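You operate a simulated robot arm through the tools that you are given. There is no shell and no other tool. Be economical: measure what you need, move in short steps, check, and stop when the job is done.

The job below is to be done with a simulated robot arm. You get a single attempt, and the scene is never put back.

TASK
Set the polish tin and shoe brush out on the shoe cabinet.
Fine: both lie in the console drawer; shut it again.
Where things are to end (x, y in the base frame): shoe brush within 60 mm of [750, -180]; polish tin within 60 mm of [750, -30].

Only the result counts: the job must be done as asked and must still hold three seconds after the hand-in. Knocking over, shifting, dropping, spilling or breaking anything else fails it.

THE ROBOT
A 6-joint arm with a two-finger gripper, fixed in place. Base frame: the origin is at the foot of the arm, x ahead of it, y to its left, z up. Readings come in mm, degrees, newtons and seconds.
It reaches about 1298 mm from its shoulder. Its first joint turns from -149.0 to 149.0 degrees. Payload 1.57 kg.
Tool frame: the origin (TCP) lies between the finger pads and is the grasp point; the fingertips stand 21 mm ahead of it; z points along the fingers, y is the line along which they close. Largest opening 70 mm; the body of the gripper starts 50 mm behind the TCP.
Orientation is told as [roll, pitch, yaw] about the base's x, y, z axes, in that order, counted from this pose: with the fingers straight down and closing along the base's y, the tool's x points along the base's -x, its y along +y and its z along -z.

THE INTERFACE
- The arm moves only by the tool servo_tool. Its argument "series" is one flat list of numbers, 7 for each row, row after row: the shift along the base's x, y, z in mm, then the turn, a rotation vector about the base's x, y, z in degrees, then the gripper command, from -1 (fully open) to 1 (shut), values between in proportion. In form: [x, y, z, rx, ry, rz, fingers, x, y, z, rx, ry, rz, fingers, ...]. A call has 1 to 12 rows; each row is the pose to reach, as a shift and turn from the pose commanded when the call began. Each row takes 0.2 s and may step no farther than 50 mm and 8.6 degrees from the row before; otherwise, or with a gripper value out of range, the whole call is refused. Where a pose cannot be reached the arm comes as near as it can. A force on the tool above 90 N (or 10 N above the force at the start of the call, whichever is more), or a blocked arm, ends the call early, and 0.2 s more pass. The fingers move at their own pace and stop on an object; they squeeze with about 30 N. The grip force told is the motor's: it shows also when the fingers shut on nothing. Time passes only in rows, and 0.2 s behind the last, so rows that repeat a pose let the fingers close. The reply holds the time, the measured pose of the TCP, the force on the tool along the base axes, the opening and the grip force, in the units named above and with some noise, with the torque about the TCP (base axes, N m) and any sound that the robot's microphone picked up.
- Cameras (640 x 400 px; columns grow to the right, rows downward): "scene" is fixed at [33.5, 488.7, 1249.7]; the picture's right is [-0.17, -0.99, 0.00], its down [-0.45, 0.08, -0.89] and it looks along [0.88, -0.15, -0.45] (base axes); focal length 220 px, centre (320, 200). "wrist" rides on the gripper at [79, 4, -81] in the tool frame; the picture's right is [-0.05, 1.00, 0.00], its down [-0.67, -0.04, -0.74] and it looks along [-0.74, -0.04, 0.67] (tool axes); focal length 256 px, centre (320, 200). There is no depth. A picture from a camera that has moved, and an enlarged one, comes with that camera's place and axes in the base frame and with its lens. The place of the scene camera against the robot may be out by one fixed shift of up to 25 mm in any direction.
- grab_frame(camera): a new picture of that camera. The clock stands still meanwhile.
- move_column(by): slides the trunk up (or, below 0, down) by that many mm; the arm rides with it, the base frame stays. It gives what a move gives, with no picture.
- close_up(camera, box): a new picture of the part [left, top, right, bottom] of that camera's present view, enlarged. The clock stands still meanwhile.
- job_done(): hands the job in; it is judged then, once.

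Work in short steps. Places have to be worked out from the pictures, the camera data and where the tool is seen: move nearer, look again, correct. Check each grasp and each placing, and mend what went wrong. You have 120 turns and 84 pictures in all, those below and enlarged ones among them. Open the gripper and draw the arm clear of the work before you hand the job in, unless the task says otherwise; then end with one line.

The tools are called after ">>>" by a JSON object that holds its "name" and its "arguments". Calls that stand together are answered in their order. servo_tool: Moves the arm, as the interface text tells. Its arguments: {"type":"object","properties":{"series":{"type":"array","items":{"type":"number"}}},"required":["series"]} The other tools are called the same way: move_column (by) slides the trunk up or down; grab_frame (camera) takes a picture; close_up (camera, box) takes an enlarged picture of a part of a camera's view; job_done () hands the job in.

At the start:

```text
clock: 0.0
tool_pos: [395.0, 521.7, 1170.0]
tool_rot: [-0.1, 0.0, 0.1]
contact_force: [-0.4, -0.6, -0.1]
ft_torque: [-0.01, 0.0, 0.0]
opening: 69.9
grasp_force: 0.1
trunk travel left (down, up): [-855.0, 115.0]
```

scene: 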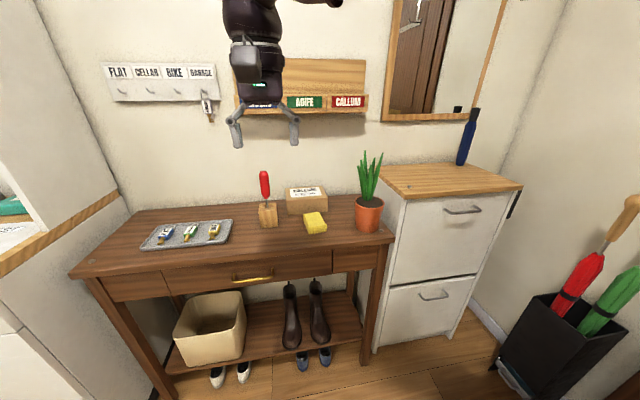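
wrist: 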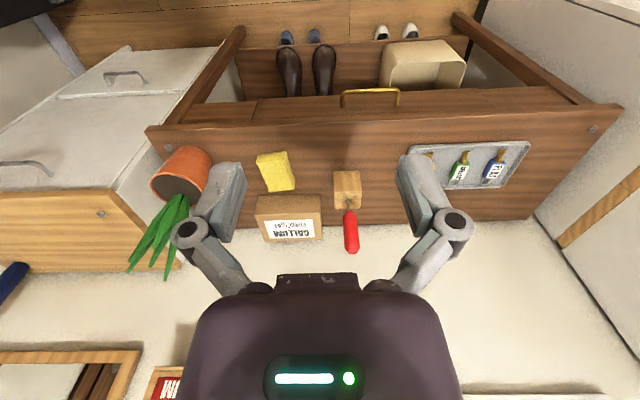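

The handle triangulates to about (589, 621, 700). I'll take close-ups of the drawer front and of the shoe cabinet top.

>>> {"name": "close_up", "arguments": {"camera": "scene", "box": [140, 190, 400, 352]}}

>>> {"name": "close_up", "arguments": {"camera": "scene", "box": [340, 90, 540, 215]}}

>>> {"name": "close_up", "arguments": {"camera": "wrist", "box": [220, 60, 540, 260]}}

```text
2.46 times, centred on (270, 271) of scene
camera zoom: at [33.5, 488.7, 1249.7], right [-0.17, -0.99, 0.0], down [-0.45, 0.08, -0.89], along [0.88, -0.15, -0.45], focal length 541 px, centre (443, 25)
```

zoom: 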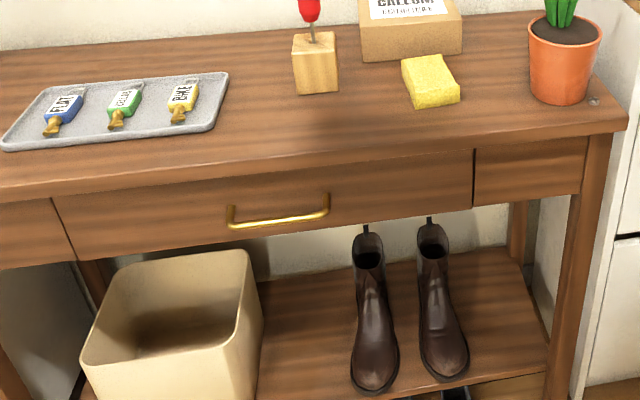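

```text
3.20 times, centred on (440, 152) of scene
camera zoom: at [33.5, 488.7, 1249.7], right [-0.17, -0.99, 0.0], down [-0.45, 0.08, -0.89], along [0.88, -0.15, -0.45], focal length 704 px, centre (-64, 352)
```

zoom: 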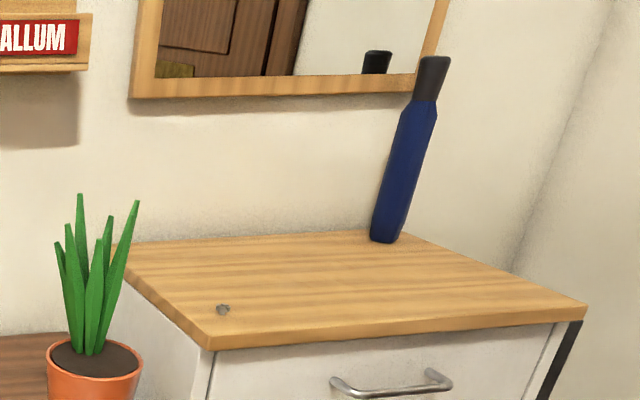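

```text
2.00 times, centred on (380, 160) of wrist
camera zoom: at [314.0, 526.4, 1249.7], right [0.05, 1.0, 0.0], down [0.67, -0.04, 0.74], along [0.74, -0.04, -0.67], focal length 512 px, centre (200, 280)
```

zoom: 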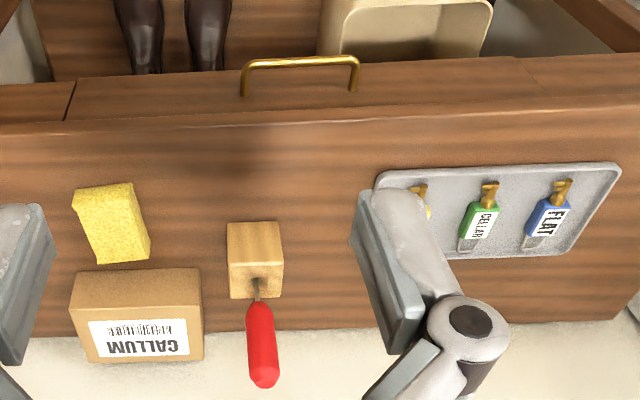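

The bar handle runs along y, about 120 mm long and 30 mm proud of the drawer front. I'll turn the gripper so the fingers point +x and close vertically, while coming down in free air.

>>> {"name": "servo_tool", "arguments": {"series": [0, 8, -15, 4.6, -4.6, -4.6, -1, 0, 16, -30, 9.2, -9.2, -9.2, -1, 0, 24, -45, 13.8, -13.8, -13.8, -1, 0, 32, -60, 18.4, -18.4, -18.4, -1, 0, 40, -75, 23, -23, -23, -1, 0, 48, -90, 27.6, -27.6, -27.6, -1, 0, 56, -105, 32.2, -32.2, -32.2, -1, 0, 64, -120, 36.8, -36.8, -36.8, -1, 0, 72, -135, 41.4, -41.4, -41.4, -1, 0, 80, -150, 46, -46, -46, -1, 0, 88, -165, 50.6, -50.6, -50.6, -1, 0, 98, -180, 55.2, -55.2, -55.2, -1]}}

```text
clock: 2.6
tool_pos: [385.1, 612.1, 1306.9]
tool_rot: [74.9, -12.0, -74.2]
contact_force: [0.0, 0.2, 0.2]
ft_torque: [-0.01, 0.02, -0.01]
opening: 69.8
grasp_force: 0.1
out of reach, approached as far as the arm can: row 1, 2, 3, 4, 5, 6, 7, 8, 9, 10, 11, 12
trunk travel left (down, up): [-855.0, 115.0]
```

The arm could not get that low, so the shoulder is high. I'll lower the trunk and check the picture.

>>> {"name": "move_column", "arguments": {"by": -400}}

>>> {"name": "grab_frame", "arguments": {"camera": "scene"}}

>>> {"name": "grab_frame", "arguments": {"camera": "wrist"}}

```text
clock: 6.4
tool_pos: [385.8, 610.8, 907.1]
tool_rot: [74.8, -12.1, -74.1]
contact_force: [0.0, -0.1, -0.3]
ft_torque: [0.01, -0.01, 0.0]
opening: 69.7
grasp_force: 0.2
trunk travel left (down, up): [-455.0, 515.0]
```

```text
78 pictures are left
```

scene: 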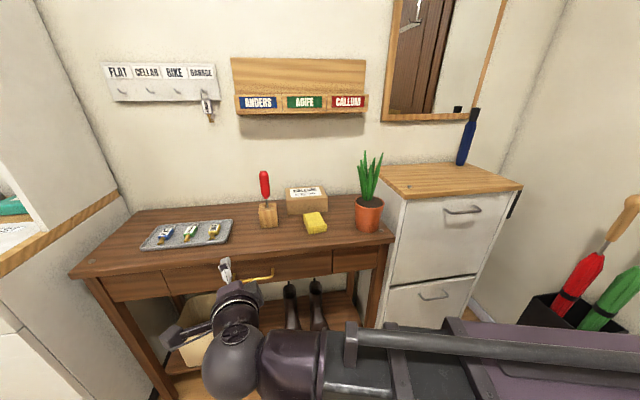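

```text
77 pictures are left
camera wrist: at [287.6, 669.7, 914.5], right [0.21, 0.22, 0.95], down [-0.53, -0.79, 0.3], along [0.82, -0.57, -0.05], focal length 256 px, centre (320, 200)
```

wrist: 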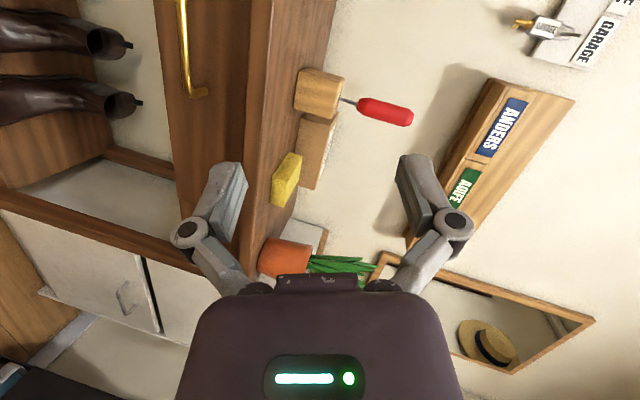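

The arm is now in a better range. I'll finish the rotation to [90, 0, -90] and lower towards handle height, staying in front of the drawer.

>>> {"name": "servo_tool", "arguments": {"series": [0, 3, -40, 4.6, -4.6, -4.6, -1, 0, 6, -80, 9.2, -9.2, -9.2, -1, 0, 9, -120, 13.8, -13.8, -13.8, -1, 20, 9, -160, 14, -14, -14, -1, 40, 9, -190, 14, -14, -14, -1]}}

>>> {"name": "grab_frame", "arguments": {"camera": "wrist"}}

>>> {"name": "grab_frame", "arguments": {"camera": "scene"}}

```text
clock: 7.6
tool_pos: [406.7, 622.2, 948.5]
tool_rot: [88.5, -7.2, -89.5]
contact_force: [0.1, 0.3, 0.5]
ft_torque: [0.0, 0.0, 0.01]
opening: 69.9
grasp_force: 0.1
out of reach, approached as far as the arm can: row 1, 2, 3, 4, 5
trunk travel left (down, up): [-455.0, 515.0]
```

```text
76 pictures are left
camera wrist: at [324.1, 701.6, 944.8], right [0.03, 0.07, 1.0], down [-0.74, -0.67, 0.07], along [0.67, -0.74, 0.04], focal length 256 px, centre (320, 200)
```

wrist: 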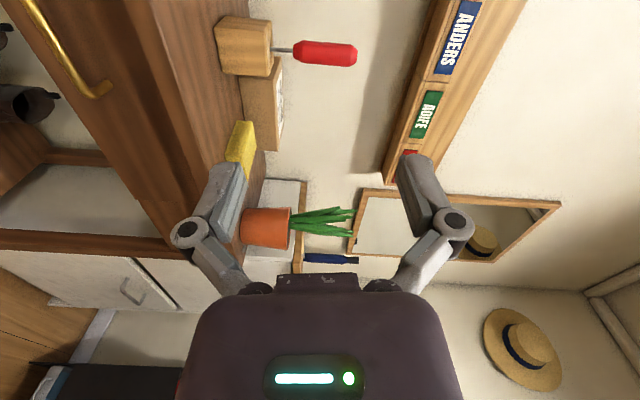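

```text
75 pictures are left
```

scene: 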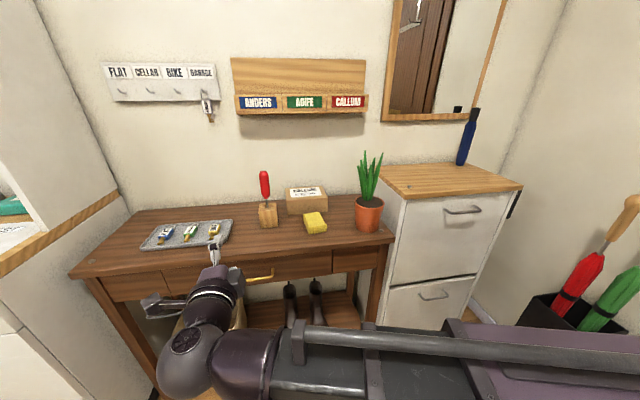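

The orientation is nearly right and the height just follows the trunk. I'll lower the trunk a further 240 mm.

>>> {"name": "move_column", "arguments": {"by": -240}}

>>> {"name": "grab_frame", "arguments": {"camera": "wrist"}}

>>> {"name": "grab_frame", "arguments": {"camera": "scene"}}

```text
clock: 10.1
tool_pos: [409.0, 620.3, 708.0]
tool_rot: [88.5, -7.1, -89.5]
contact_force: [-0.6, -1.4, -0.6]
ft_torque: [0.04, 0.0, -0.02]
opening: 69.9
grasp_force: 0.0
trunk travel left (down, up): [-215.0, 755.0]
```

```text
74 pictures are left
camera wrist: at [324.0, 700.9, 704.9], right [0.03, 0.07, 1.0], down [-0.74, -0.67, 0.07], along [0.67, -0.74, 0.04], focal length 256 px, centre (320, 200)
```

wrist: 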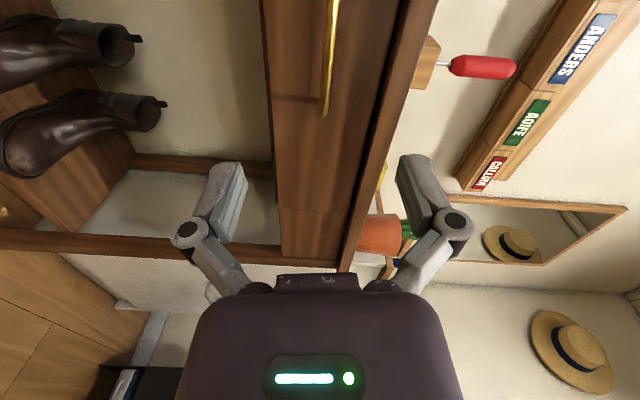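

```text
73 pictures are left
```

scene: 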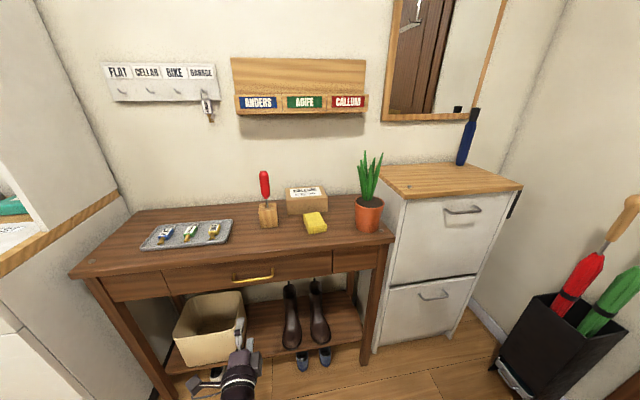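

The bar lies at about z 713, x 575. I'll take out the 7° roll, raise slightly and come nearer.

>>> {"name": "servo_tool", "arguments": {"series": [30, 0, 2, 3, 0, 0, -1, 60, 0, 4, 7, 0, 0, -1, 90, 0, 5, 7, 0, 0, -1]}}

>>> {"name": "grab_frame", "arguments": {"camera": "wrist"}}

>>> {"name": "grab_frame", "arguments": {"camera": "scene"}}

```text
clock: 10.9
tool_pos: [491.8, 621.9, 701.4]
tool_rot: [86.3, -6.0, -88.7]
contact_force: [-0.1, -0.2, -0.6]
ft_torque: [0.0, 0.01, 0.03]
opening: 69.9
grasp_force: 0.0
out of reach, approached as far as the arm can: row 1, 2, 3
trunk travel left (down, up): [-215.0, 755.0]
```

```text
72 pictures are left
camera wrist: at [408.2, 700.3, 702.4], right [0.06, 0.05, 1.0], down [-0.73, -0.68, 0.08], along [0.68, -0.73, -0.01], focal length 256 px, centre (320, 200)
```

wrist: 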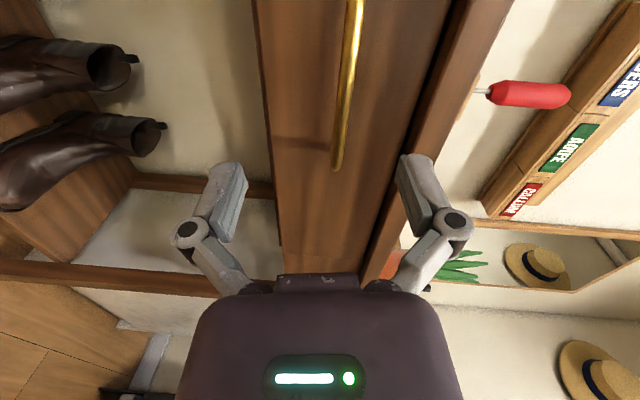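

```text
71 pictures are left
```

scene: 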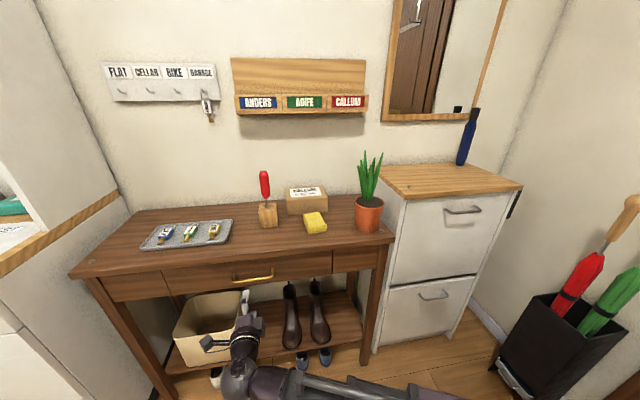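

The wrist view again gives the bar at z≈712, x≈575. I'll raise the trunk 11 mm and narrow the gripper to about 40 mm so the fingers clear the tabletop edge.

>>> {"name": "move_column", "arguments": {"by": 11}}

>>> {"name": "servo_tool", "arguments": {"series": [15, 0, 0, 0, 0, 0, -0.14, 30, 0, 0, 0, 0, 0, -0.14, 45, 0, 0, 0, 0, 0, -0.14]}}

>>> {"name": "grab_frame", "arguments": {"camera": "wrist"}}

```text
clock: 11.5
tool_pos: [491.1, 621.8, 713.1]
tool_rot: [86.2, -6.0, -88.9]
contact_force: [0.4, 0.1, -0.2]
ft_torque: [-0.01, -0.03, -0.04]
opening: 70.0
grasp_force: 0.1
trunk travel left (down, up): [-226.0, 744.0]
```

```text
clock: 12.3
tool_pos: [536.4, 620.3, 711.9]
tool_rot: [86.2, -5.9, -88.9]
contact_force: [0.1, -0.3, 0.4]
ft_torque: [0.01, 0.02, 0.03]
opening: 39.8
grasp_force: 0.0
trunk travel left (down, up): [-226.0, 744.0]
```

```text
70 pictures are left
camera wrist: at [453.5, 699.4, 713.4], right [0.06, 0.05, 1.0], down [-0.73, -0.68, 0.08], along [0.68, -0.73, 0.0], focal length 256 px, centre (320, 200)
```

wrist: 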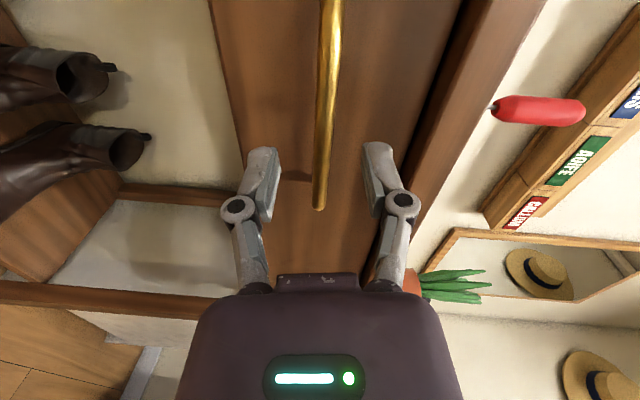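

The bar is lined up between the fingers. I'll advance to x≈572 and close on it.

>>> {"name": "servo_tool", "arguments": {"series": [18, 0, 0, 0, 0, 0, -0.14, 37, 0, 0, 0, 0, 0, -0.14, 37, 0, 0, 0, 0, 0, 1, 37, 0, 0, 0, 0, 0, 1, 37, 0, 0, 0, 0, 0, 1]}}

>>> {"name": "grab_frame", "arguments": {"camera": "wrist"}}

```text
clock: 13.5
tool_pos: [575.5, 621.6, 711.5]
tool_rot: [86.1, -5.9, -88.8]
contact_force: [-2.5, -0.3, -1.5]
ft_torque: [0.54, 0.03, 0.1]
opening: 10.1
grasp_force: 32.1
trunk travel left (down, up): [-226.0, 744.0]
```

```text
69 pictures are left
camera wrist: at [491.2, 699.3, 713.0], right [0.07, 0.05, 1.0], down [-0.73, -0.68, 0.08], along [0.68, -0.74, -0.01], focal length 256 px, centre (320, 200)
```

wrist: 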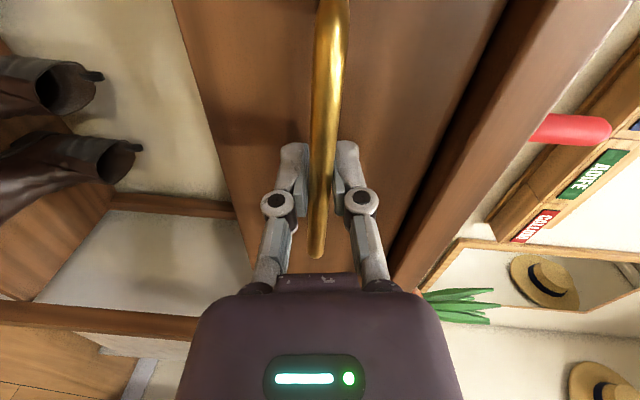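

The handle is gripped (opening 10 mm, 32 N). I'll pull the drawer out slowly.

>>> {"name": "servo_tool", "arguments": {"series": [-10, 0, 0, 0, 0, 0, 1, -25, 0, 0, 0, 0, 0, 1, -40, 0, 0, 0, 0, 0, 1, -55, 0, 0, 0, 0, 0, 1, -70, 0, 0, 0, 0, 0, 1, -85, 0, 0, 0, 0, 0, 1, -100, 0, 0, 0, 0, 0, 1, -115, 0, 0, 0, 0, 0, 1, -130, 0, 0, 0, 0, 0, 1, -145, 0, 0, 0, 0, 0, 1, -160, 0, 0, 0, 0, 0, 1]}}

>>> {"name": "grab_frame", "arguments": {"camera": "scene"}}

```text
clock: 15.9
tool_pos: [416.1, 621.2, 711.6]
tool_rot: [86.1, -6.4, -88.9]
contact_force: [-0.8, -22.1, -19.5]
ft_torque: [0.47, -0.06, -0.09]
opening: 10.3
grasp_force: 31.8
trunk travel left (down, up): [-226.0, 744.0]
```

```text
68 pictures are left
```

scene: 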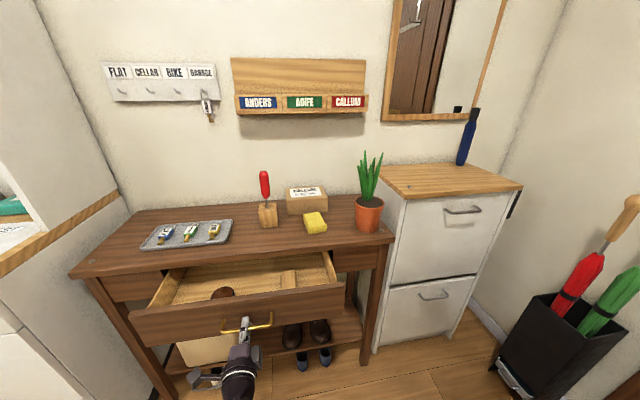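

>>> {"name": "close_up", "arguments": {"camera": "scene", "box": [120, 225, 360, 375]}}

```text
2.67 times, centred on (240, 300) of scene
camera zoom: at [33.5, 488.7, 1249.7], right [-0.17, -0.99, 0.0], down [-0.45, 0.08, -0.89], along [0.88, -0.15, -0.45], focal length 586 px, centre (533, -67)
```

zoom: 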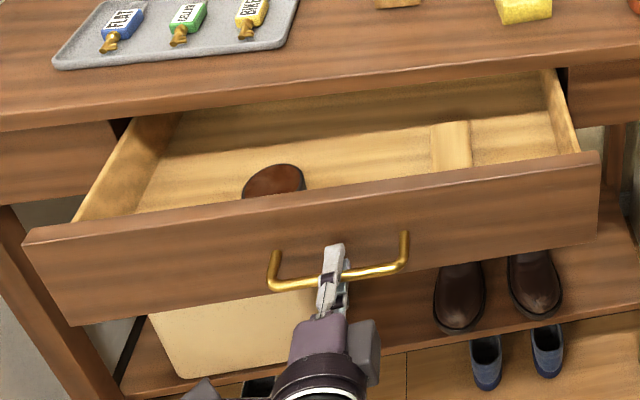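

I can see a brown round thing and a pale wooden block inside. I'll pull a little further for access, watching the force.

>>> {"name": "servo_tool", "arguments": {"series": [-12, 0, 0, 0, 0, 0, 1, -24, 0, 0, 0, 0, 0, 1, -36, 0, 0, 0, 0, 0, 1, -48, 0, 0, 0, 0, 0, 1, -60, 0, 0, 0, 0, 0, 1, -72, 0, 0, 0, 0, 0, 1]}}

>>> {"name": "close_up", "arguments": {"camera": "scene", "box": [120, 225, 360, 375]}}

```text
clock: 17.3
tool_pos: [343.8, 622.0, 712.2]
tool_rot: [86.1, -6.8, -88.6]
contact_force: [16.9, -8.7, -10.1]
ft_torque: [0.55, -0.04, 0.79]
opening: 10.6
grasp_force: 32.1
trunk travel left (down, up): [-226.0, 744.0]
```

```text
2.67 times, centred on (240, 300) of scene
camera zoom: at [33.5, 488.7, 1249.7], right [-0.17, -0.99, 0.0], down [-0.45, 0.08, -0.89], along [0.88, -0.15, -0.45], focal length 586 px, centre (533, -67)
```

zoom: 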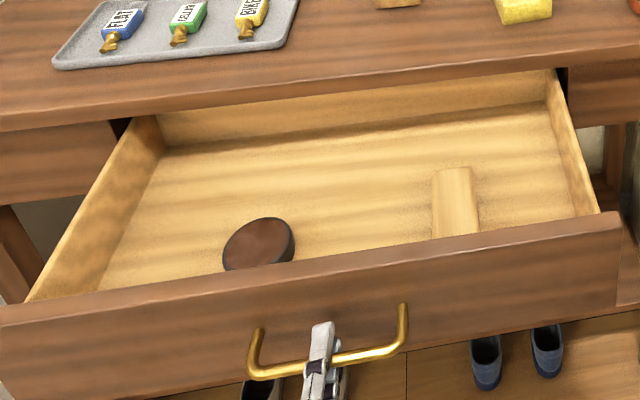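

The drawer is out about 232 mm, with both objects in reach near the front. I'll release the handle, back off, and raise the trunk.

>>> {"name": "servo_tool", "arguments": {"series": [0, 0, 0, 0, 0, 0, -0.3, 0, 0, 0, 0, 0, 0, -0.3, -15, 0, 0, 0, 0, 0, -0.3, -30, 0, 0, 0, 0, 0, -0.3, -50, 0, 0, 0, 0, 0, -0.3, -65, 0, 0, 0, 0, 0, -0.3]}}

>>> {"name": "move_column", "arguments": {"by": 350}}

>>> {"name": "grab_frame", "arguments": {"camera": "wrist"}}

>>> {"name": "grab_frame", "arguments": {"camera": "scene"}}

```text
clock: 18.7
tool_pos: [278.8, 619.9, 713.6]
tool_rot: [86.1, -7.3, -88.9]
contact_force: [0.6, -0.9, -0.3]
ft_torque: [-0.02, -0.01, 0.0]
opening: 45.5
grasp_force: 0.0
trunk travel left (down, up): [-226.0, 744.0]
```

```text
clock: 22.1
tool_pos: [278.9, 620.6, 1061.9]
tool_rot: [86.1, -7.4, -88.8]
contact_force: [0.0, -0.1, -0.5]
ft_torque: [0.01, 0.05, 0.01]
opening: 45.3
grasp_force: 0.1
trunk travel left (down, up): [-576.0, 394.0]
```

```text
65 pictures are left
camera wrist: at [195.9, 699.2, 1061.5], right [0.07, 0.07, 1.0], down [-0.73, -0.67, 0.1], along [0.68, -0.73, 0.01], focal length 256 px, centre (320, 200)
```

wrist: 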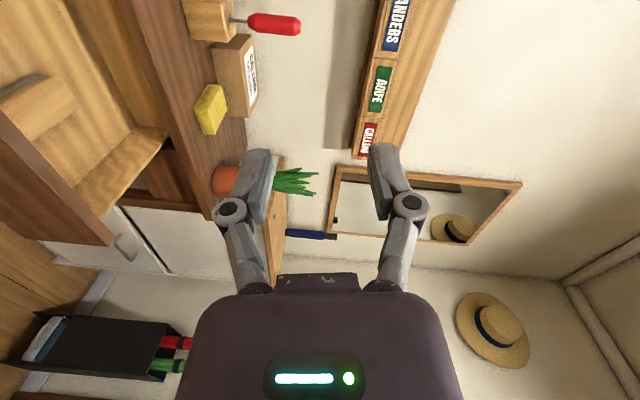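

```text
64 pictures are left
```

scene: 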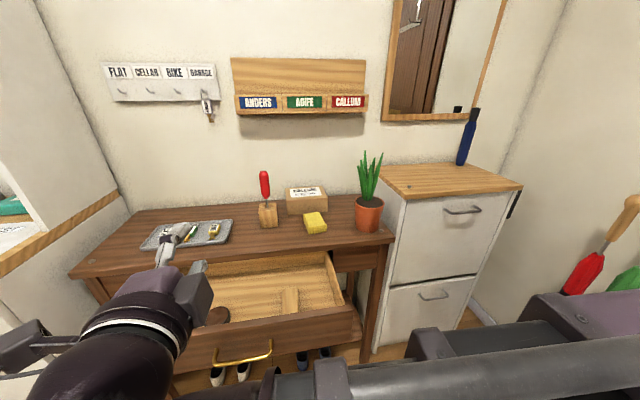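

Now I'll rotate back to fingers down while moving over the drawer, well above it.

>>> {"name": "servo_tool", "arguments": {"series": [5, 0, 0, -4.8, 4.8, 4.8, -1, 10, 0, 0, -9.6, 9.6, 9.6, -1, 15, 0, 0, -14.4, 14.4, 14.4, -1, 20, 0, 0, -19.2, 19.2, 19.2, -1, 25, 0, 0, -24, 24, 24, -1, 30, 0, 0, -28.8, 28.8, 28.8, -1, 35, 0, 0, -33.6, 33.6, 33.6, -1, 40, 0, 0, -38.4, 38.4, 38.4, -1, 45, 0, 0, -43.2, 43.2, 43.2, -1, 50, 0, 0, -48, 48, 48, -1, 55, 0, 0, -52.8, 52.8, 52.8, -1, 60, 0, 0, -57.6, 57.6, 57.6, -1]}}

```text
clock: 24.7
tool_pos: [332.8, 623.7, 892.5]
tool_rot: [7.7, -10.6, -5.4]
contact_force: [-0.2, 0.0, -0.1]
ft_torque: [-0.01, -0.02, -0.04]
opening: 70.0
grasp_force: 0.0
out of reach, approached as far as the arm can: row 1, 2, 3, 4, 5, 6, 7, 8, 9, 10, 11, 12
trunk travel left (down, up): [-576.0, 394.0]
```

The wrist has a height limit relative to the trunk for each orientation. I'll level the remaining tilt and move to about (400, 600).

>>> {"name": "servo_tool", "arguments": {"series": [20, -8, 0, -4, 5, 2.7, -1, 45, -16, 0, -7.7, 10.6, 5.4, -1, 67, -24, 0, -7.7, 10.6, 5.4, -1]}}

>>> {"name": "grab_frame", "arguments": {"camera": "wrist"}}

>>> {"name": "grab_frame", "arguments": {"camera": "scene"}}

```text
clock: 25.5
tool_pos: [403.7, 598.0, 888.0]
tool_rot: [-0.5, -0.3, 0.7]
contact_force: [0.6, 0.0, 0.6]
ft_torque: [-0.02, 0.0, 0.04]
opening: 69.9
grasp_force: 0.1
out of reach, approached as far as the arm can: row 1, 2, 3
trunk travel left (down, up): [-576.0, 394.0]
```

```text
63 pictures are left
camera wrist: at [322.8, 602.3, 969.2], right [0.04, 1.0, -0.01], down [0.66, -0.02, 0.75], along [0.75, -0.04, -0.66], focal length 256 px, centre (320, 200)
```

wrist: 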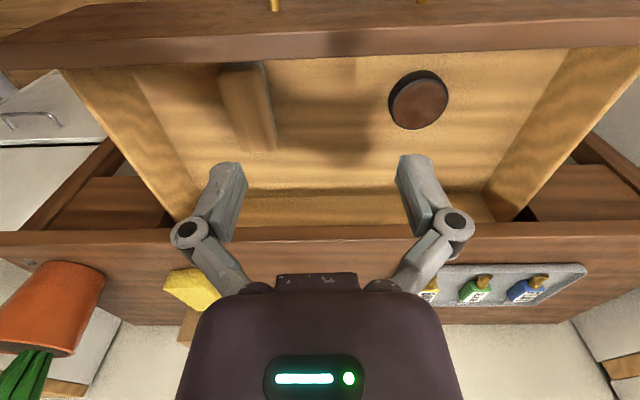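

```text
62 pictures are left
```

scene: 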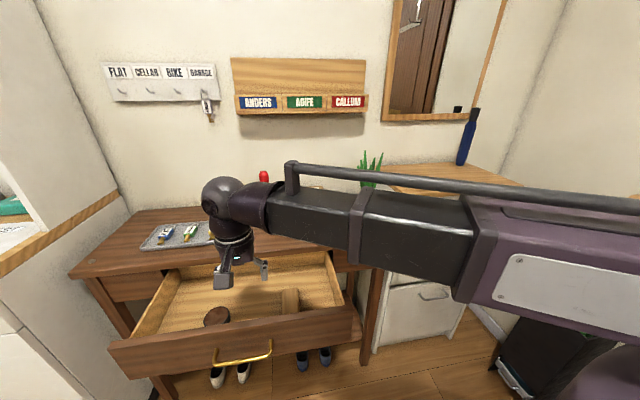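

I'll zoom on the two objects from here, then move over the tin and look again for a second sight line.

>>> {"name": "close_up", "arguments": {"camera": "wrist", "box": [200, 40, 480, 215]}}

>>> {"name": "servo_tool", "arguments": {"series": [10, 35, 0, 0, 0, 0, -1, 20, 70, 0, 0, 0, 0, -1, 30, 108, 0, 0, 0, 0, -1, 30, 108, -15, 0, 0, 0, -1, 30, 108, -45, 0, 0, 0, -1]}}

>>> {"name": "grab_frame", "arguments": {"camera": "wrist"}}

```text
2.29 times, centred on (340, 128) of wrist
camera zoom: at [322.8, 602.3, 969.2], right [0.04, 1.0, -0.01], down [0.66, -0.02, 0.75], along [0.75, -0.04, -0.66], focal length 585 px, centre (274, 366)
```

zoom: 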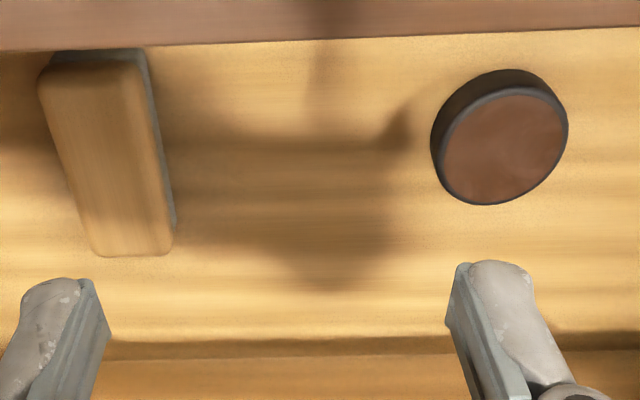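

```text
clock: 26.7
tool_pos: [433.1, 704.6, 887.7]
tool_rot: [-0.5, -0.3, 0.7]
contact_force: [0.0, 0.1, 0.4]
ft_torque: [-0.01, -0.02, 0.0]
opening: 70.1
grasp_force: 0.2
out of reach, approached as far as the arm can: row 2, 3, 4, 5
trunk travel left (down, up): [-576.0, 394.0]
```

```text
60 pictures are left
camera wrist: at [352.2, 708.5, 967.2], right [0.04, 1.0, -0.01], down [0.66, -0.02, 0.75], along [0.75, -0.04, -0.66], focal length 256 px, centre (320, 200)
```

wrist: 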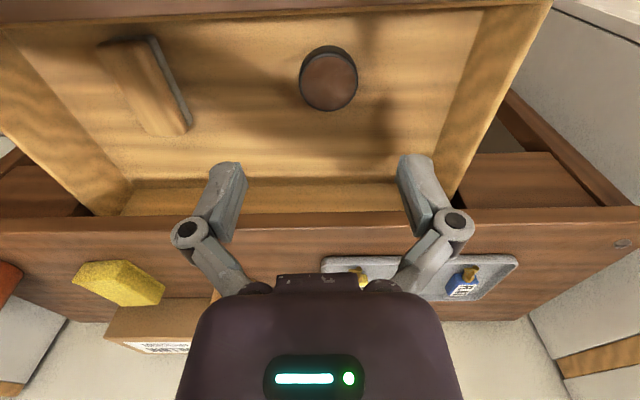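

Two sight lines agree: the tin's top centre is at (475, 708, 692), about 62 mm across. The brush top is at z≈722, x 418–502, y≈520. The drawer front is tall (top ≈783), so I'll tilt the gripper 20° to keep the camera housing clear of it.

>>> {"name": "servo_tool", "arguments": {"series": [10, 1, 0, 0, 7, 0, -1, 20, 2, 0, 0, 14, 0, -1, 30, 3, 0, 0, 20, 0, -1, 42, 4, 0, 0, 20, 0, -1]}}

>>> {"name": "grab_frame", "arguments": {"camera": "wrist"}}

>>> {"name": "grab_frame", "arguments": {"camera": "scene"}}

```text
clock: 27.7
tool_pos: [481.0, 706.3, 898.4]
tool_rot: [-0.2, 19.8, 0.8]
contact_force: [0.6, 0.4, 0.0]
ft_torque: [-0.01, 0.02, 0.01]
opening: 69.8
grasp_force: 0.1
out of reach, approached as far as the arm can: row 2, 3, 4
trunk travel left (down, up): [-576.0, 394.0]
```

```text
59 pictures are left
camera wrist: at [431.8, 711.5, 1000.6], right [0.04, 1.0, -0.02], down [0.88, -0.02, 0.48], along [0.47, -0.04, -0.88], focal length 256 px, centre (320, 200)
```

wrist: 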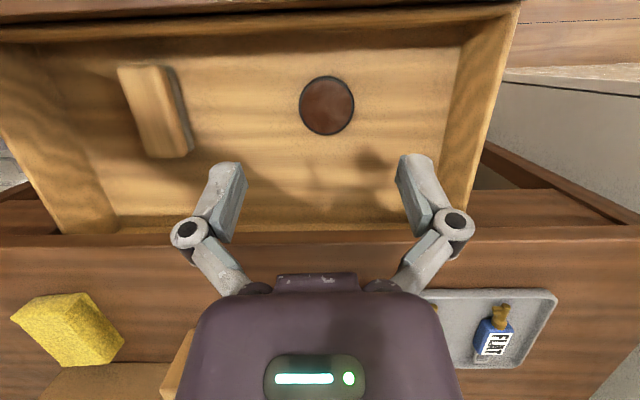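

```text
58 pictures are left
```

scene: 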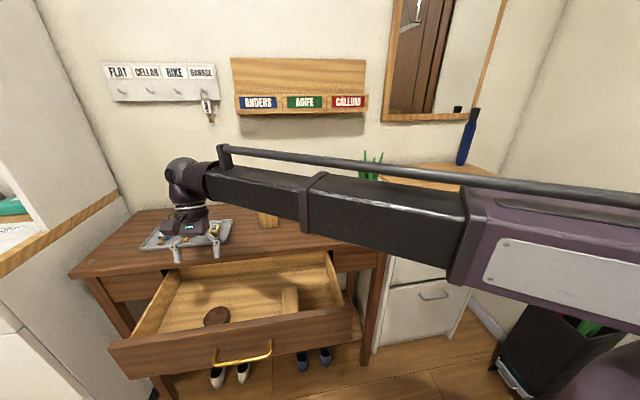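

The tin reads (475, 709) again. I'll shift to put the fingertips over it and lower the trunk 140 mm.

>>> {"name": "servo_tool", "arguments": {"series": [2, 3, 0, 0, 0, 0, -1]}}

>>> {"name": "move_column", "arguments": {"by": -140}}

>>> {"name": "grab_frame", "arguments": {"camera": "wrist"}}

```text
clock: 28.1
tool_pos: [481.2, 710.8, 897.0]
tool_rot: [-0.2, 19.8, 0.7]
contact_force: [-0.8, -0.3, 0.4]
ft_torque: [-0.01, -0.01, 0.01]
opening: 70.0
grasp_force: 0.1
trunk travel left (down, up): [-576.0, 394.0]
```

```text
clock: 29.8
tool_pos: [482.0, 709.7, 758.3]
tool_rot: [-0.2, 19.6, 0.7]
contact_force: [0.2, 0.4, -0.5]
ft_torque: [0.0, 0.01, -0.02]
opening: 69.9
grasp_force: 0.2
trunk travel left (down, up): [-436.0, 534.0]
```

```text
57 pictures are left
camera wrist: at [432.9, 714.5, 860.6], right [0.04, 1.0, -0.02], down [0.88, -0.02, 0.48], along [0.48, -0.04, -0.88], focal length 256 px, centre (320, 200)
```

wrist: 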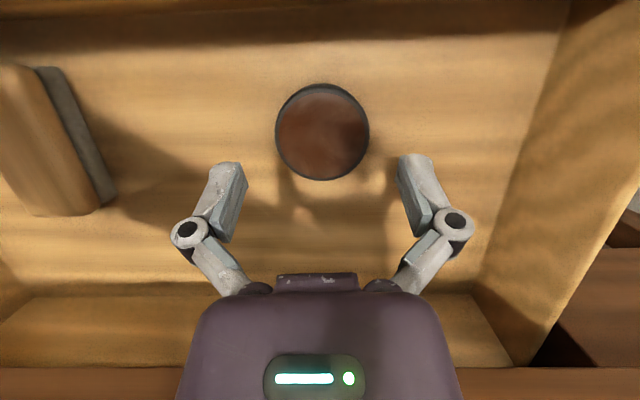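

Tin and finger midline coincide at y≈710. I'll shift 3 mm back in x and lower 60 mm so the tips straddle the tin.

>>> {"name": "servo_tool", "arguments": {"series": [-3, 0, 0, 0, 0, 0, -1]}}

>>> {"name": "move_column", "arguments": {"by": -54}}

>>> {"name": "grab_frame", "arguments": {"camera": "wrist"}}

```text
clock: 30.2
tool_pos: [478.4, 710.4, 757.2]
tool_rot: [-0.1, 19.7, 0.7]
contact_force: [-1.1, 2.1, 0.4]
ft_torque: [-0.04, -0.01, 0.01]
opening: 69.9
grasp_force: 0.0
trunk travel left (down, up): [-436.0, 534.0]
```

```text
clock: 31.2
tool_pos: [478.3, 710.4, 703.3]
tool_rot: [-0.2, 19.6, 0.8]
contact_force: [-0.3, 0.4, -0.1]
ft_torque: [0.03, -0.01, -0.03]
opening: 69.9
grasp_force: 0.0
trunk travel left (down, up): [-382.0, 588.0]
```

```text
56 pictures are left
camera wrist: at [430.1, 714.4, 806.6], right [0.04, 1.0, -0.02], down [0.88, -0.02, 0.48], along [0.48, -0.04, -0.88], focal length 256 px, centre (320, 200)
```

wrist: 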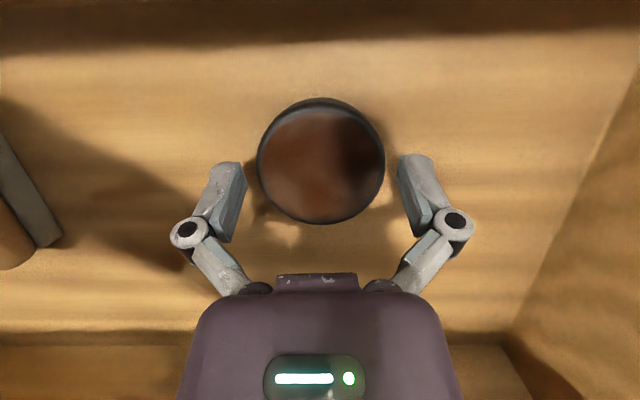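

The tin sits centred between the tips. I'll go down 6 mm more and close.

>>> {"name": "move_column", "arguments": {"by": -6}}

>>> {"name": "servo_tool", "arguments": {"series": [0, 0, 0, 0, 0, 0, 0.2, 0, 0, 0, 0, 0, 0, 1, 0, 0, 0, 0, 0, 0, 1]}}

>>> {"name": "grab_frame", "arguments": {"camera": "wrist"}}

```text
clock: 31.7
tool_pos: [478.2, 709.9, 698.0]
tool_rot: [-0.2, 19.8, 0.7]
contact_force: [0.5, -0.9, -0.3]
ft_torque: [-0.02, 0.01, 0.02]
opening: 69.8
grasp_force: 0.0
trunk travel left (down, up): [-376.0, 594.0]
```

```text
clock: 32.5
tool_pos: [478.4, 710.5, 698.1]
tool_rot: [-0.3, 19.7, 0.7]
contact_force: [2.6, 1.8, 7.9]
ft_torque: [0.01, -0.02, 0.01]
opening: 62.3
grasp_force: 29.8
trunk travel left (down, up): [-376.0, 594.0]
```

```text
55 pictures are left
camera wrist: at [430.1, 714.2, 801.0], right [0.04, 1.0, -0.02], down [0.88, -0.02, 0.48], along [0.48, -0.04, -0.88], focal length 256 px, centre (320, 200)
```

wrist: 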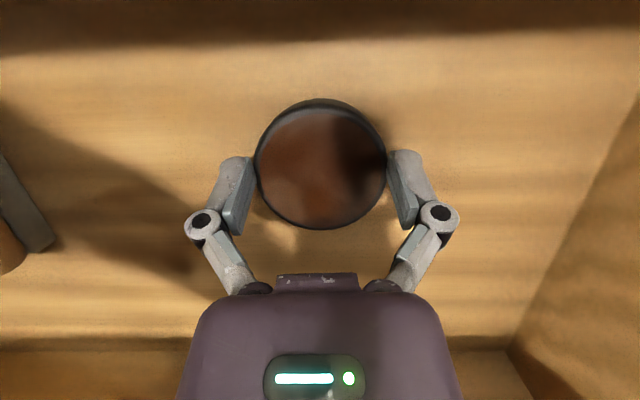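

The tin is held at 62.3 mm. I'll lift it with the trunk and check.

>>> {"name": "move_column", "arguments": {"by": 350}}

>>> {"name": "grab_frame", "arguments": {"camera": "wrist"}}

>>> {"name": "grab_frame", "arguments": {"camera": "scene"}}

```text
clock: 35.9
tool_pos: [478.4, 709.4, 1047.1]
tool_rot: [-0.2, 19.7, 0.7]
contact_force: [-0.1, -0.2, -0.3]
ft_torque: [-0.01, 0.05, 0.01]
opening: 0.1
grasp_force: 28.4
trunk travel left (down, up): [-726.0, 244.0]
```

```text
54 pictures are left
camera wrist: at [430.3, 714.8, 1150.5], right [0.04, 1.0, -0.02], down [0.88, -0.02, 0.48], along [0.48, -0.04, -0.88], focal length 256 px, centre (320, 200)
```

wrist: 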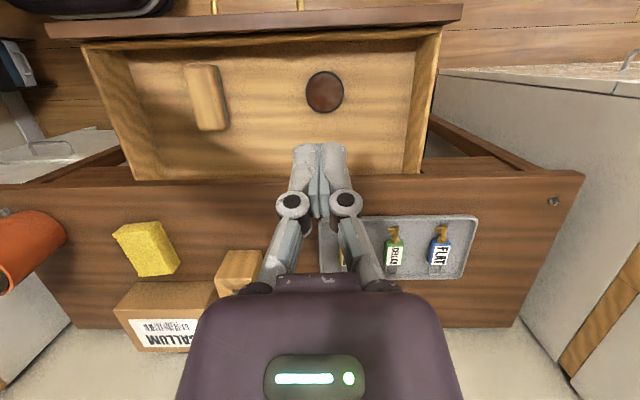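

```text
53 pictures are left
```

scene: 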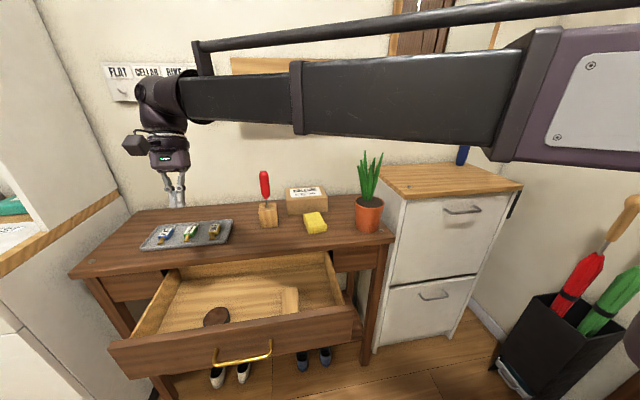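

The tin slipped out and is still in place at about (476, 710); the grip was too high. I'll open and go back down, this time lower.

>>> {"name": "servo_tool", "arguments": {"series": [0, 0, 0, 0, 0, 0, -1, 0, 0, 0, 0, 0, 0, -1, 0, 0, 0, 0, 0, 0, -1]}}

>>> {"name": "move_column", "arguments": {"by": -350}}

>>> {"name": "move_column", "arguments": {"by": -4}}

>>> {"name": "grab_frame", "arguments": {"camera": "wrist"}}

```text
clock: 36.7
tool_pos: [478.8, 711.1, 1047.4]
tool_rot: [-0.2, 19.8, 0.6]
contact_force: [-0.2, -0.2, -0.1]
ft_torque: [0.03, -0.01, -0.02]
opening: 70.1
grasp_force: 0.1
trunk travel left (down, up): [-726.0, 244.0]
```

```text
clock: 40.1
tool_pos: [479.1, 709.7, 696.8]
tool_rot: [-0.2, 19.7, 0.7]
contact_force: [-0.3, -0.1, 0.1]
ft_torque: [0.02, -0.01, -0.01]
opening: 70.0
grasp_force: 0.1
trunk travel left (down, up): [-376.0, 594.0]
```

```text
clock: 40.7
tool_pos: [479.4, 709.6, 694.5]
tool_rot: [-0.2, 19.7, 0.6]
contact_force: [-0.6, -0.1, 0.2]
ft_torque: [0.01, 0.02, 0.01]
opening: 70.2
grasp_force: 0.0
trunk travel left (down, up): [-372.0, 598.0]
```

```text
52 pictures are left
camera wrist: at [430.0, 714.4, 796.5], right [0.04, 1.0, -0.02], down [0.88, -0.02, 0.48], along [0.48, -0.04, -0.88], focal length 256 px, centre (320, 200)
```

wrist: 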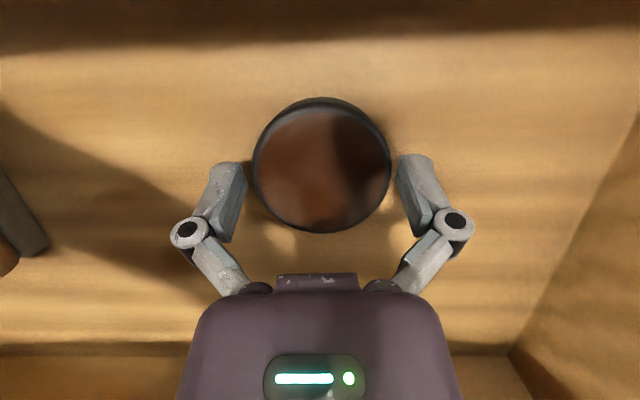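

Size cues put the tin top nearer z≈685, so there is still room below. I'll lower in small steps, watching for floor contact.

>>> {"name": "move_column", "arguments": {"by": -5}}

>>> {"name": "move_column", "arguments": {"by": -3}}

>>> {"name": "grab_frame", "arguments": {"camera": "wrist"}}

```text
clock: 41.2
tool_pos: [478.3, 711.3, 687.7]
tool_rot: [-0.2, 19.6, 0.6]
contact_force: [-0.7, -0.2, -0.6]
ft_torque: [0.03, -0.01, -0.06]
opening: 70.1
grasp_force: 0.0
trunk travel left (down, up): [-367.0, 603.0]
```

```text
clock: 41.7
tool_pos: [478.9, 710.7, 685.8]
tool_rot: [-0.2, 19.7, 0.6]
contact_force: [0.7, -0.7, -0.3]
ft_torque: [0.0, 0.01, 0.02]
opening: 70.0
grasp_force: 0.0
trunk travel left (down, up): [-364.0, 606.0]
```

```text
51 pictures are left
camera wrist: at [430.0, 714.4, 788.5], right [0.04, 1.0, -0.02], down [0.88, -0.02, 0.48], along [0.48, -0.04, -0.88], focal length 256 px, centre (320, 200)
```

wrist: 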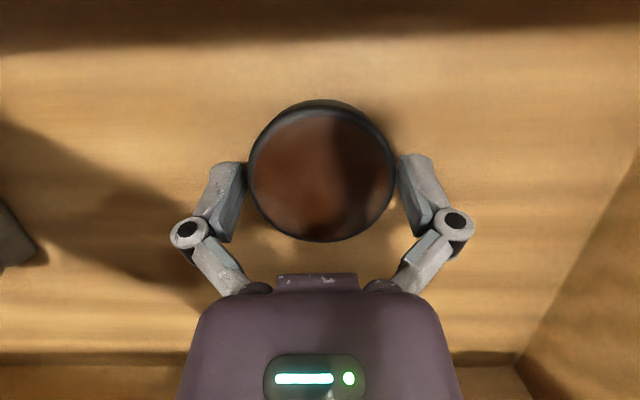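

Still no floor contact. I'll go 3 mm lower, close, and do a small test lift.

>>> {"name": "move_column", "arguments": {"by": -3}}

>>> {"name": "servo_tool", "arguments": {"series": [0, 0, 0, 0, 0, 0, 0.2, 0, 0, 0, 0, 0, 0, 1, 0, 0, 0, 0, 0, 0, 1, 0, 0, 0, 0, 0, 0, 1]}}

>>> {"name": "move_column", "arguments": {"by": 40}}

>>> {"name": "grab_frame", "arguments": {"camera": "wrist"}}

```text
clock: 42.3
tool_pos: [478.2, 710.1, 682.5]
tool_rot: [-0.1, 19.7, 0.7]
contact_force: [-1.4, 0.8, 1.3]
ft_torque: [-0.02, 0.01, 0.01]
opening: 69.8
grasp_force: 0.0
trunk travel left (down, up): [-361.0, 609.0]
```

```text
clock: 43.3
tool_pos: [479.0, 709.6, 683.4]
tool_rot: [-0.1, 19.6, 0.7]
contact_force: [2.1, 0.7, 6.1]
ft_torque: [0.04, 0.01, -0.02]
opening: 64.1
grasp_force: 30.4
trunk travel left (down, up): [-361.0, 609.0]
```

```text
clock: 44.1
tool_pos: [477.6, 710.0, 723.4]
tool_rot: [-0.2, 19.6, 0.8]
contact_force: [-0.2, -0.5, -0.8]
ft_torque: [0.03, -0.02, -0.06]
opening: 63.8
grasp_force: 30.5
trunk travel left (down, up): [-401.0, 569.0]
```

```text
50 pictures are left
camera wrist: at [430.1, 714.4, 825.4], right [0.04, 1.0, -0.02], down [0.88, -0.02, 0.48], along [0.48, -0.04, -0.88], focal length 256 px, centre (320, 200)
```

wrist: 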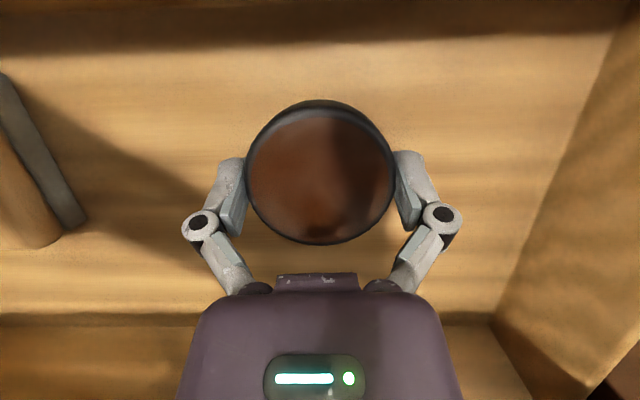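

The tin is held now (63.8 mm). I'll lift it well clear.

>>> {"name": "move_column", "arguments": {"by": 350}}

>>> {"name": "servo_tool", "arguments": {"series": [0, -30, 0, 0, 0, 0, 1, 0, -60, 0, 0, 0, 0, 1, 0, -90, 0, 0, 0, 0, 1, 0, -120, 0, 0, 0, 0, 1, 0, -150, 0, 0, 0, 0, 1, 0, -180, 0, 0, 0, 0, 1, 0, -210, 0, 0, 0, 0, 1, 0, -240, 0, 0, 0, 0, 1]}}

>>> {"name": "grab_frame", "arguments": {"camera": "wrist"}}

```text
clock: 47.5
tool_pos: [479.2, 710.0, 1073.7]
tool_rot: [0.0, 19.7, 0.7]
contact_force: [0.0, 0.5, -0.6]
ft_torque: [-0.04, -0.04, 0.01]
opening: 63.5
grasp_force: 30.0
trunk travel left (down, up): [-751.0, 219.0]
```

```text
clock: 49.3
tool_pos: [478.7, 470.0, 1076.8]
tool_rot: [-0.1, 19.8, 0.7]
contact_force: [-0.3, -0.5, -0.5]
ft_torque: [0.05, 0.02, 0.0]
opening: 63.9
grasp_force: 29.9
trunk travel left (down, up): [-751.0, 219.0]
```

```text
49 pictures are left
camera wrist: at [429.4, 474.3, 1179.4], right [0.04, 1.0, -0.02], down [0.88, -0.02, 0.48], along [0.48, -0.04, -0.88], focal length 256 px, centre (320, 200)
```

wrist: 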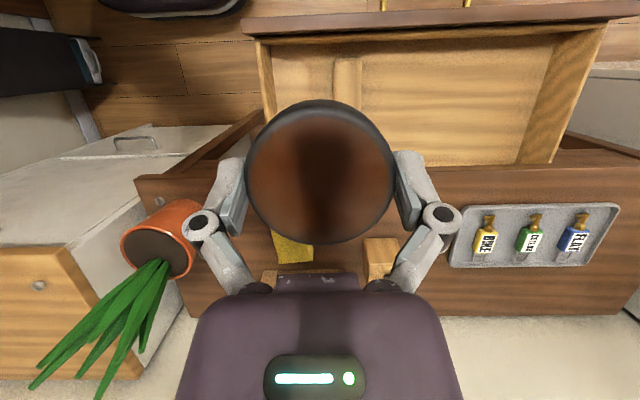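

The tin holds. I'll carry on sideways to y≈-30, staying in front of the furniture.

>>> {"name": "servo_tool", "arguments": {"series": [0, -42, 0, 0, 0, 0, 1, 0, -84, 0, 0, 0, 0, 1, 0, -126, 0, 0, 0, 0, 1, 0, -168, 0, 0, 0, 0, 1, 0, -210, 0, 0, 0, 0, 1, 0, -252, 0, 0, 0, 0, 1, 0, -294, 0, 0, 0, 0, 1, 0, -336, 0, 0, 0, 0, 1, 0, -378, 0, 0, 0, 0, 1, 0, -420, 0, 0, 0, 0, 1, 0, -462, 0, 0, 0, 0, 1, 0, -500, 0, 0, 0, 0, 1]}}

>>> {"name": "grab_frame", "arguments": {"camera": "wrist"}}

>>> {"name": "grab_frame", "arguments": {"camera": "scene"}}

```text
clock: 51.9
tool_pos: [476.4, -34.0, 1082.7]
tool_rot: [-0.1, 19.7, 0.7]
contact_force: [0.2, 0.1, -0.7]
ft_torque: [0.0, 0.04, 0.01]
opening: 64.1
grasp_force: 29.6
trunk travel left (down, up): [-751.0, 219.0]
```

```text
48 pictures are left
camera wrist: at [428.4, -29.3, 1185.9], right [0.04, 1.0, -0.02], down [0.88, -0.02, 0.48], along [0.48, -0.04, -0.88], focal length 256 px, centre (320, 200)
```

wrist: 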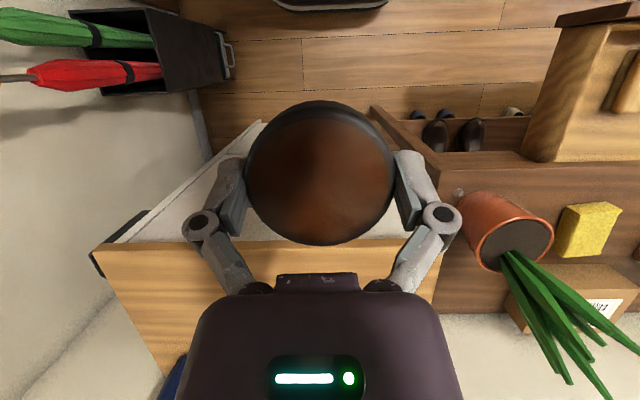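

```text
47 pictures are left
```

scene: 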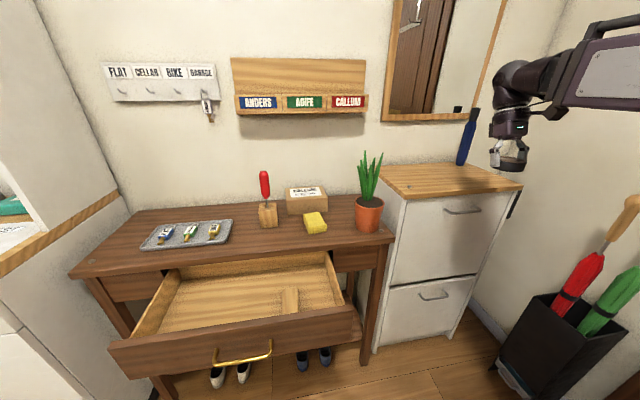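

The cabinet top is at about z 940, so the carried tin clears it by about 100 mm. I'll move forward partway and re-measure.

>>> {"name": "servo_tool", "arguments": {"series": [30, 1, 0, 0, 0, 0, 1, 60, 2, 0, 0, 0, 0, 1, 90, 3, 0, 0, 0, 0, 1, 120, 4, 0, 0, 0, 0, 1, 150, 4, 0, 0, 0, 0, 1, 180, 4, 0, 0, 0, 0, 1]}}

>>> {"name": "grab_frame", "arguments": {"camera": "wrist"}}

>>> {"name": "grab_frame", "arguments": {"camera": "scene"}}

```text
clock: 53.3
tool_pos: [658.9, -27.3, 1082.1]
tool_rot: [-0.3, 19.7, 0.7]
contact_force: [0.2, 0.3, -0.4]
ft_torque: [0.02, 0.0, 0.0]
opening: 63.8
grasp_force: 30.4
out of reach, approached as far as the arm can: row 1, 2
trunk travel left (down, up): [-751.0, 219.0]
```

```text
46 pictures are left
camera wrist: at [611.1, -22.7, 1185.2], right [0.04, 1.0, -0.02], down [0.88, -0.02, 0.48], along [0.48, -0.04, -0.88], focal length 256 px, centre (320, 200)
```

wrist: 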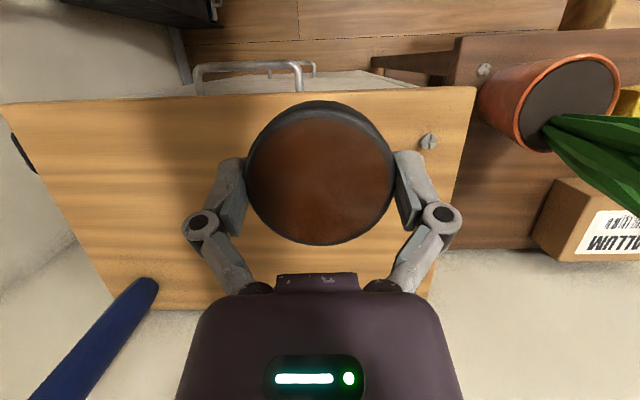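

```text
45 pictures are left
```

scene: 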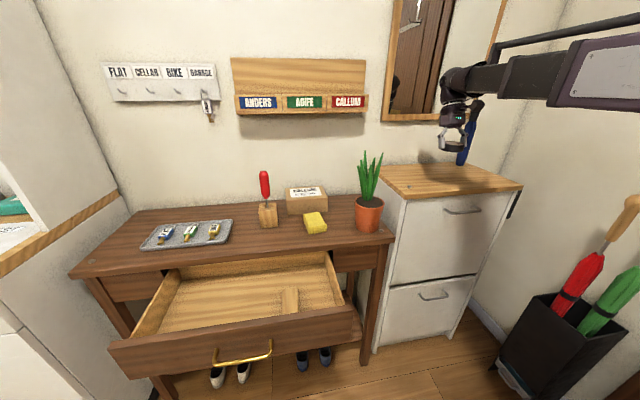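

Two wrist views fix the cabinet top at z≈920, front edge x≈637, y from -347 to 115. I'll move above (750, -30), then lower partway.

>>> {"name": "servo_tool", "arguments": {"series": [31, 0, 0, 0, 0, 0, 1, 62, -1, 0, 0, 0, 0, 1, 93, -2, 0, 0, 0, 0, 1]}}

>>> {"name": "move_column", "arguments": {"by": -110}}

>>> {"name": "grab_frame", "arguments": {"camera": "wrist"}}

>>> {"name": "close_up", "arguments": {"camera": "scene", "box": [360, 80, 560, 205]}}

```text
clock: 54.1
tool_pos: [754.0, -26.0, 1081.7]
tool_rot: [-0.2, 19.8, 0.7]
contact_force: [-0.6, -0.4, -1.2]
ft_torque: [0.0, -0.02, 0.05]
opening: 64.1
grasp_force: 29.8
trunk travel left (down, up): [-751.0, 219.0]
```

```text
clock: 55.5
tool_pos: [751.8, -27.1, 972.7]
tool_rot: [-0.2, 19.6, 0.6]
contact_force: [-0.6, 0.3, -0.9]
ft_torque: [-0.03, -0.02, 0.02]
opening: 63.8
grasp_force: 29.9
trunk travel left (down, up): [-641.0, 329.0]
```

```text
44 pictures are left
camera wrist: at [704.0, -22.2, 1075.4], right [0.04, 1.0, -0.02], down [0.88, -0.02, 0.48], along [0.48, -0.04, -0.88], focal length 256 px, centre (320, 200)
```

wrist: 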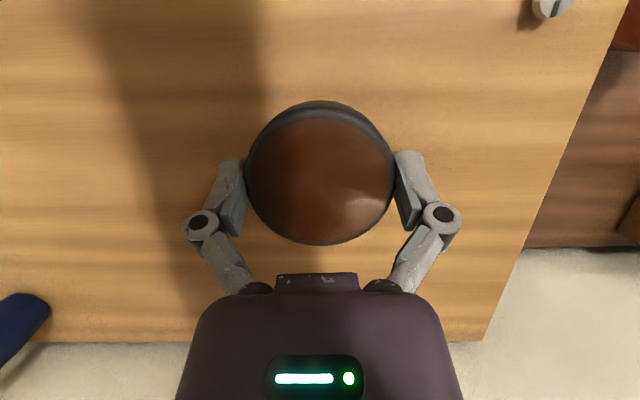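

```text
3.20 times, centred on (460, 142) of scene
camera zoom: at [33.5, 488.7, 1249.7], right [-0.17, -0.99, 0.0], down [-0.45, 0.08, -0.89], along [0.88, -0.15, -0.45], focal length 704 px, centre (-128, 384)
```

zoom: 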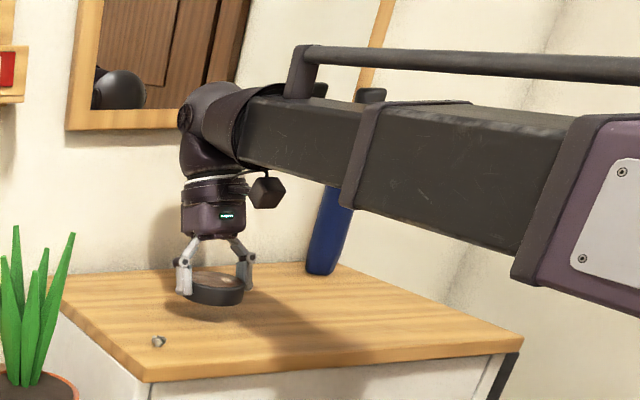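

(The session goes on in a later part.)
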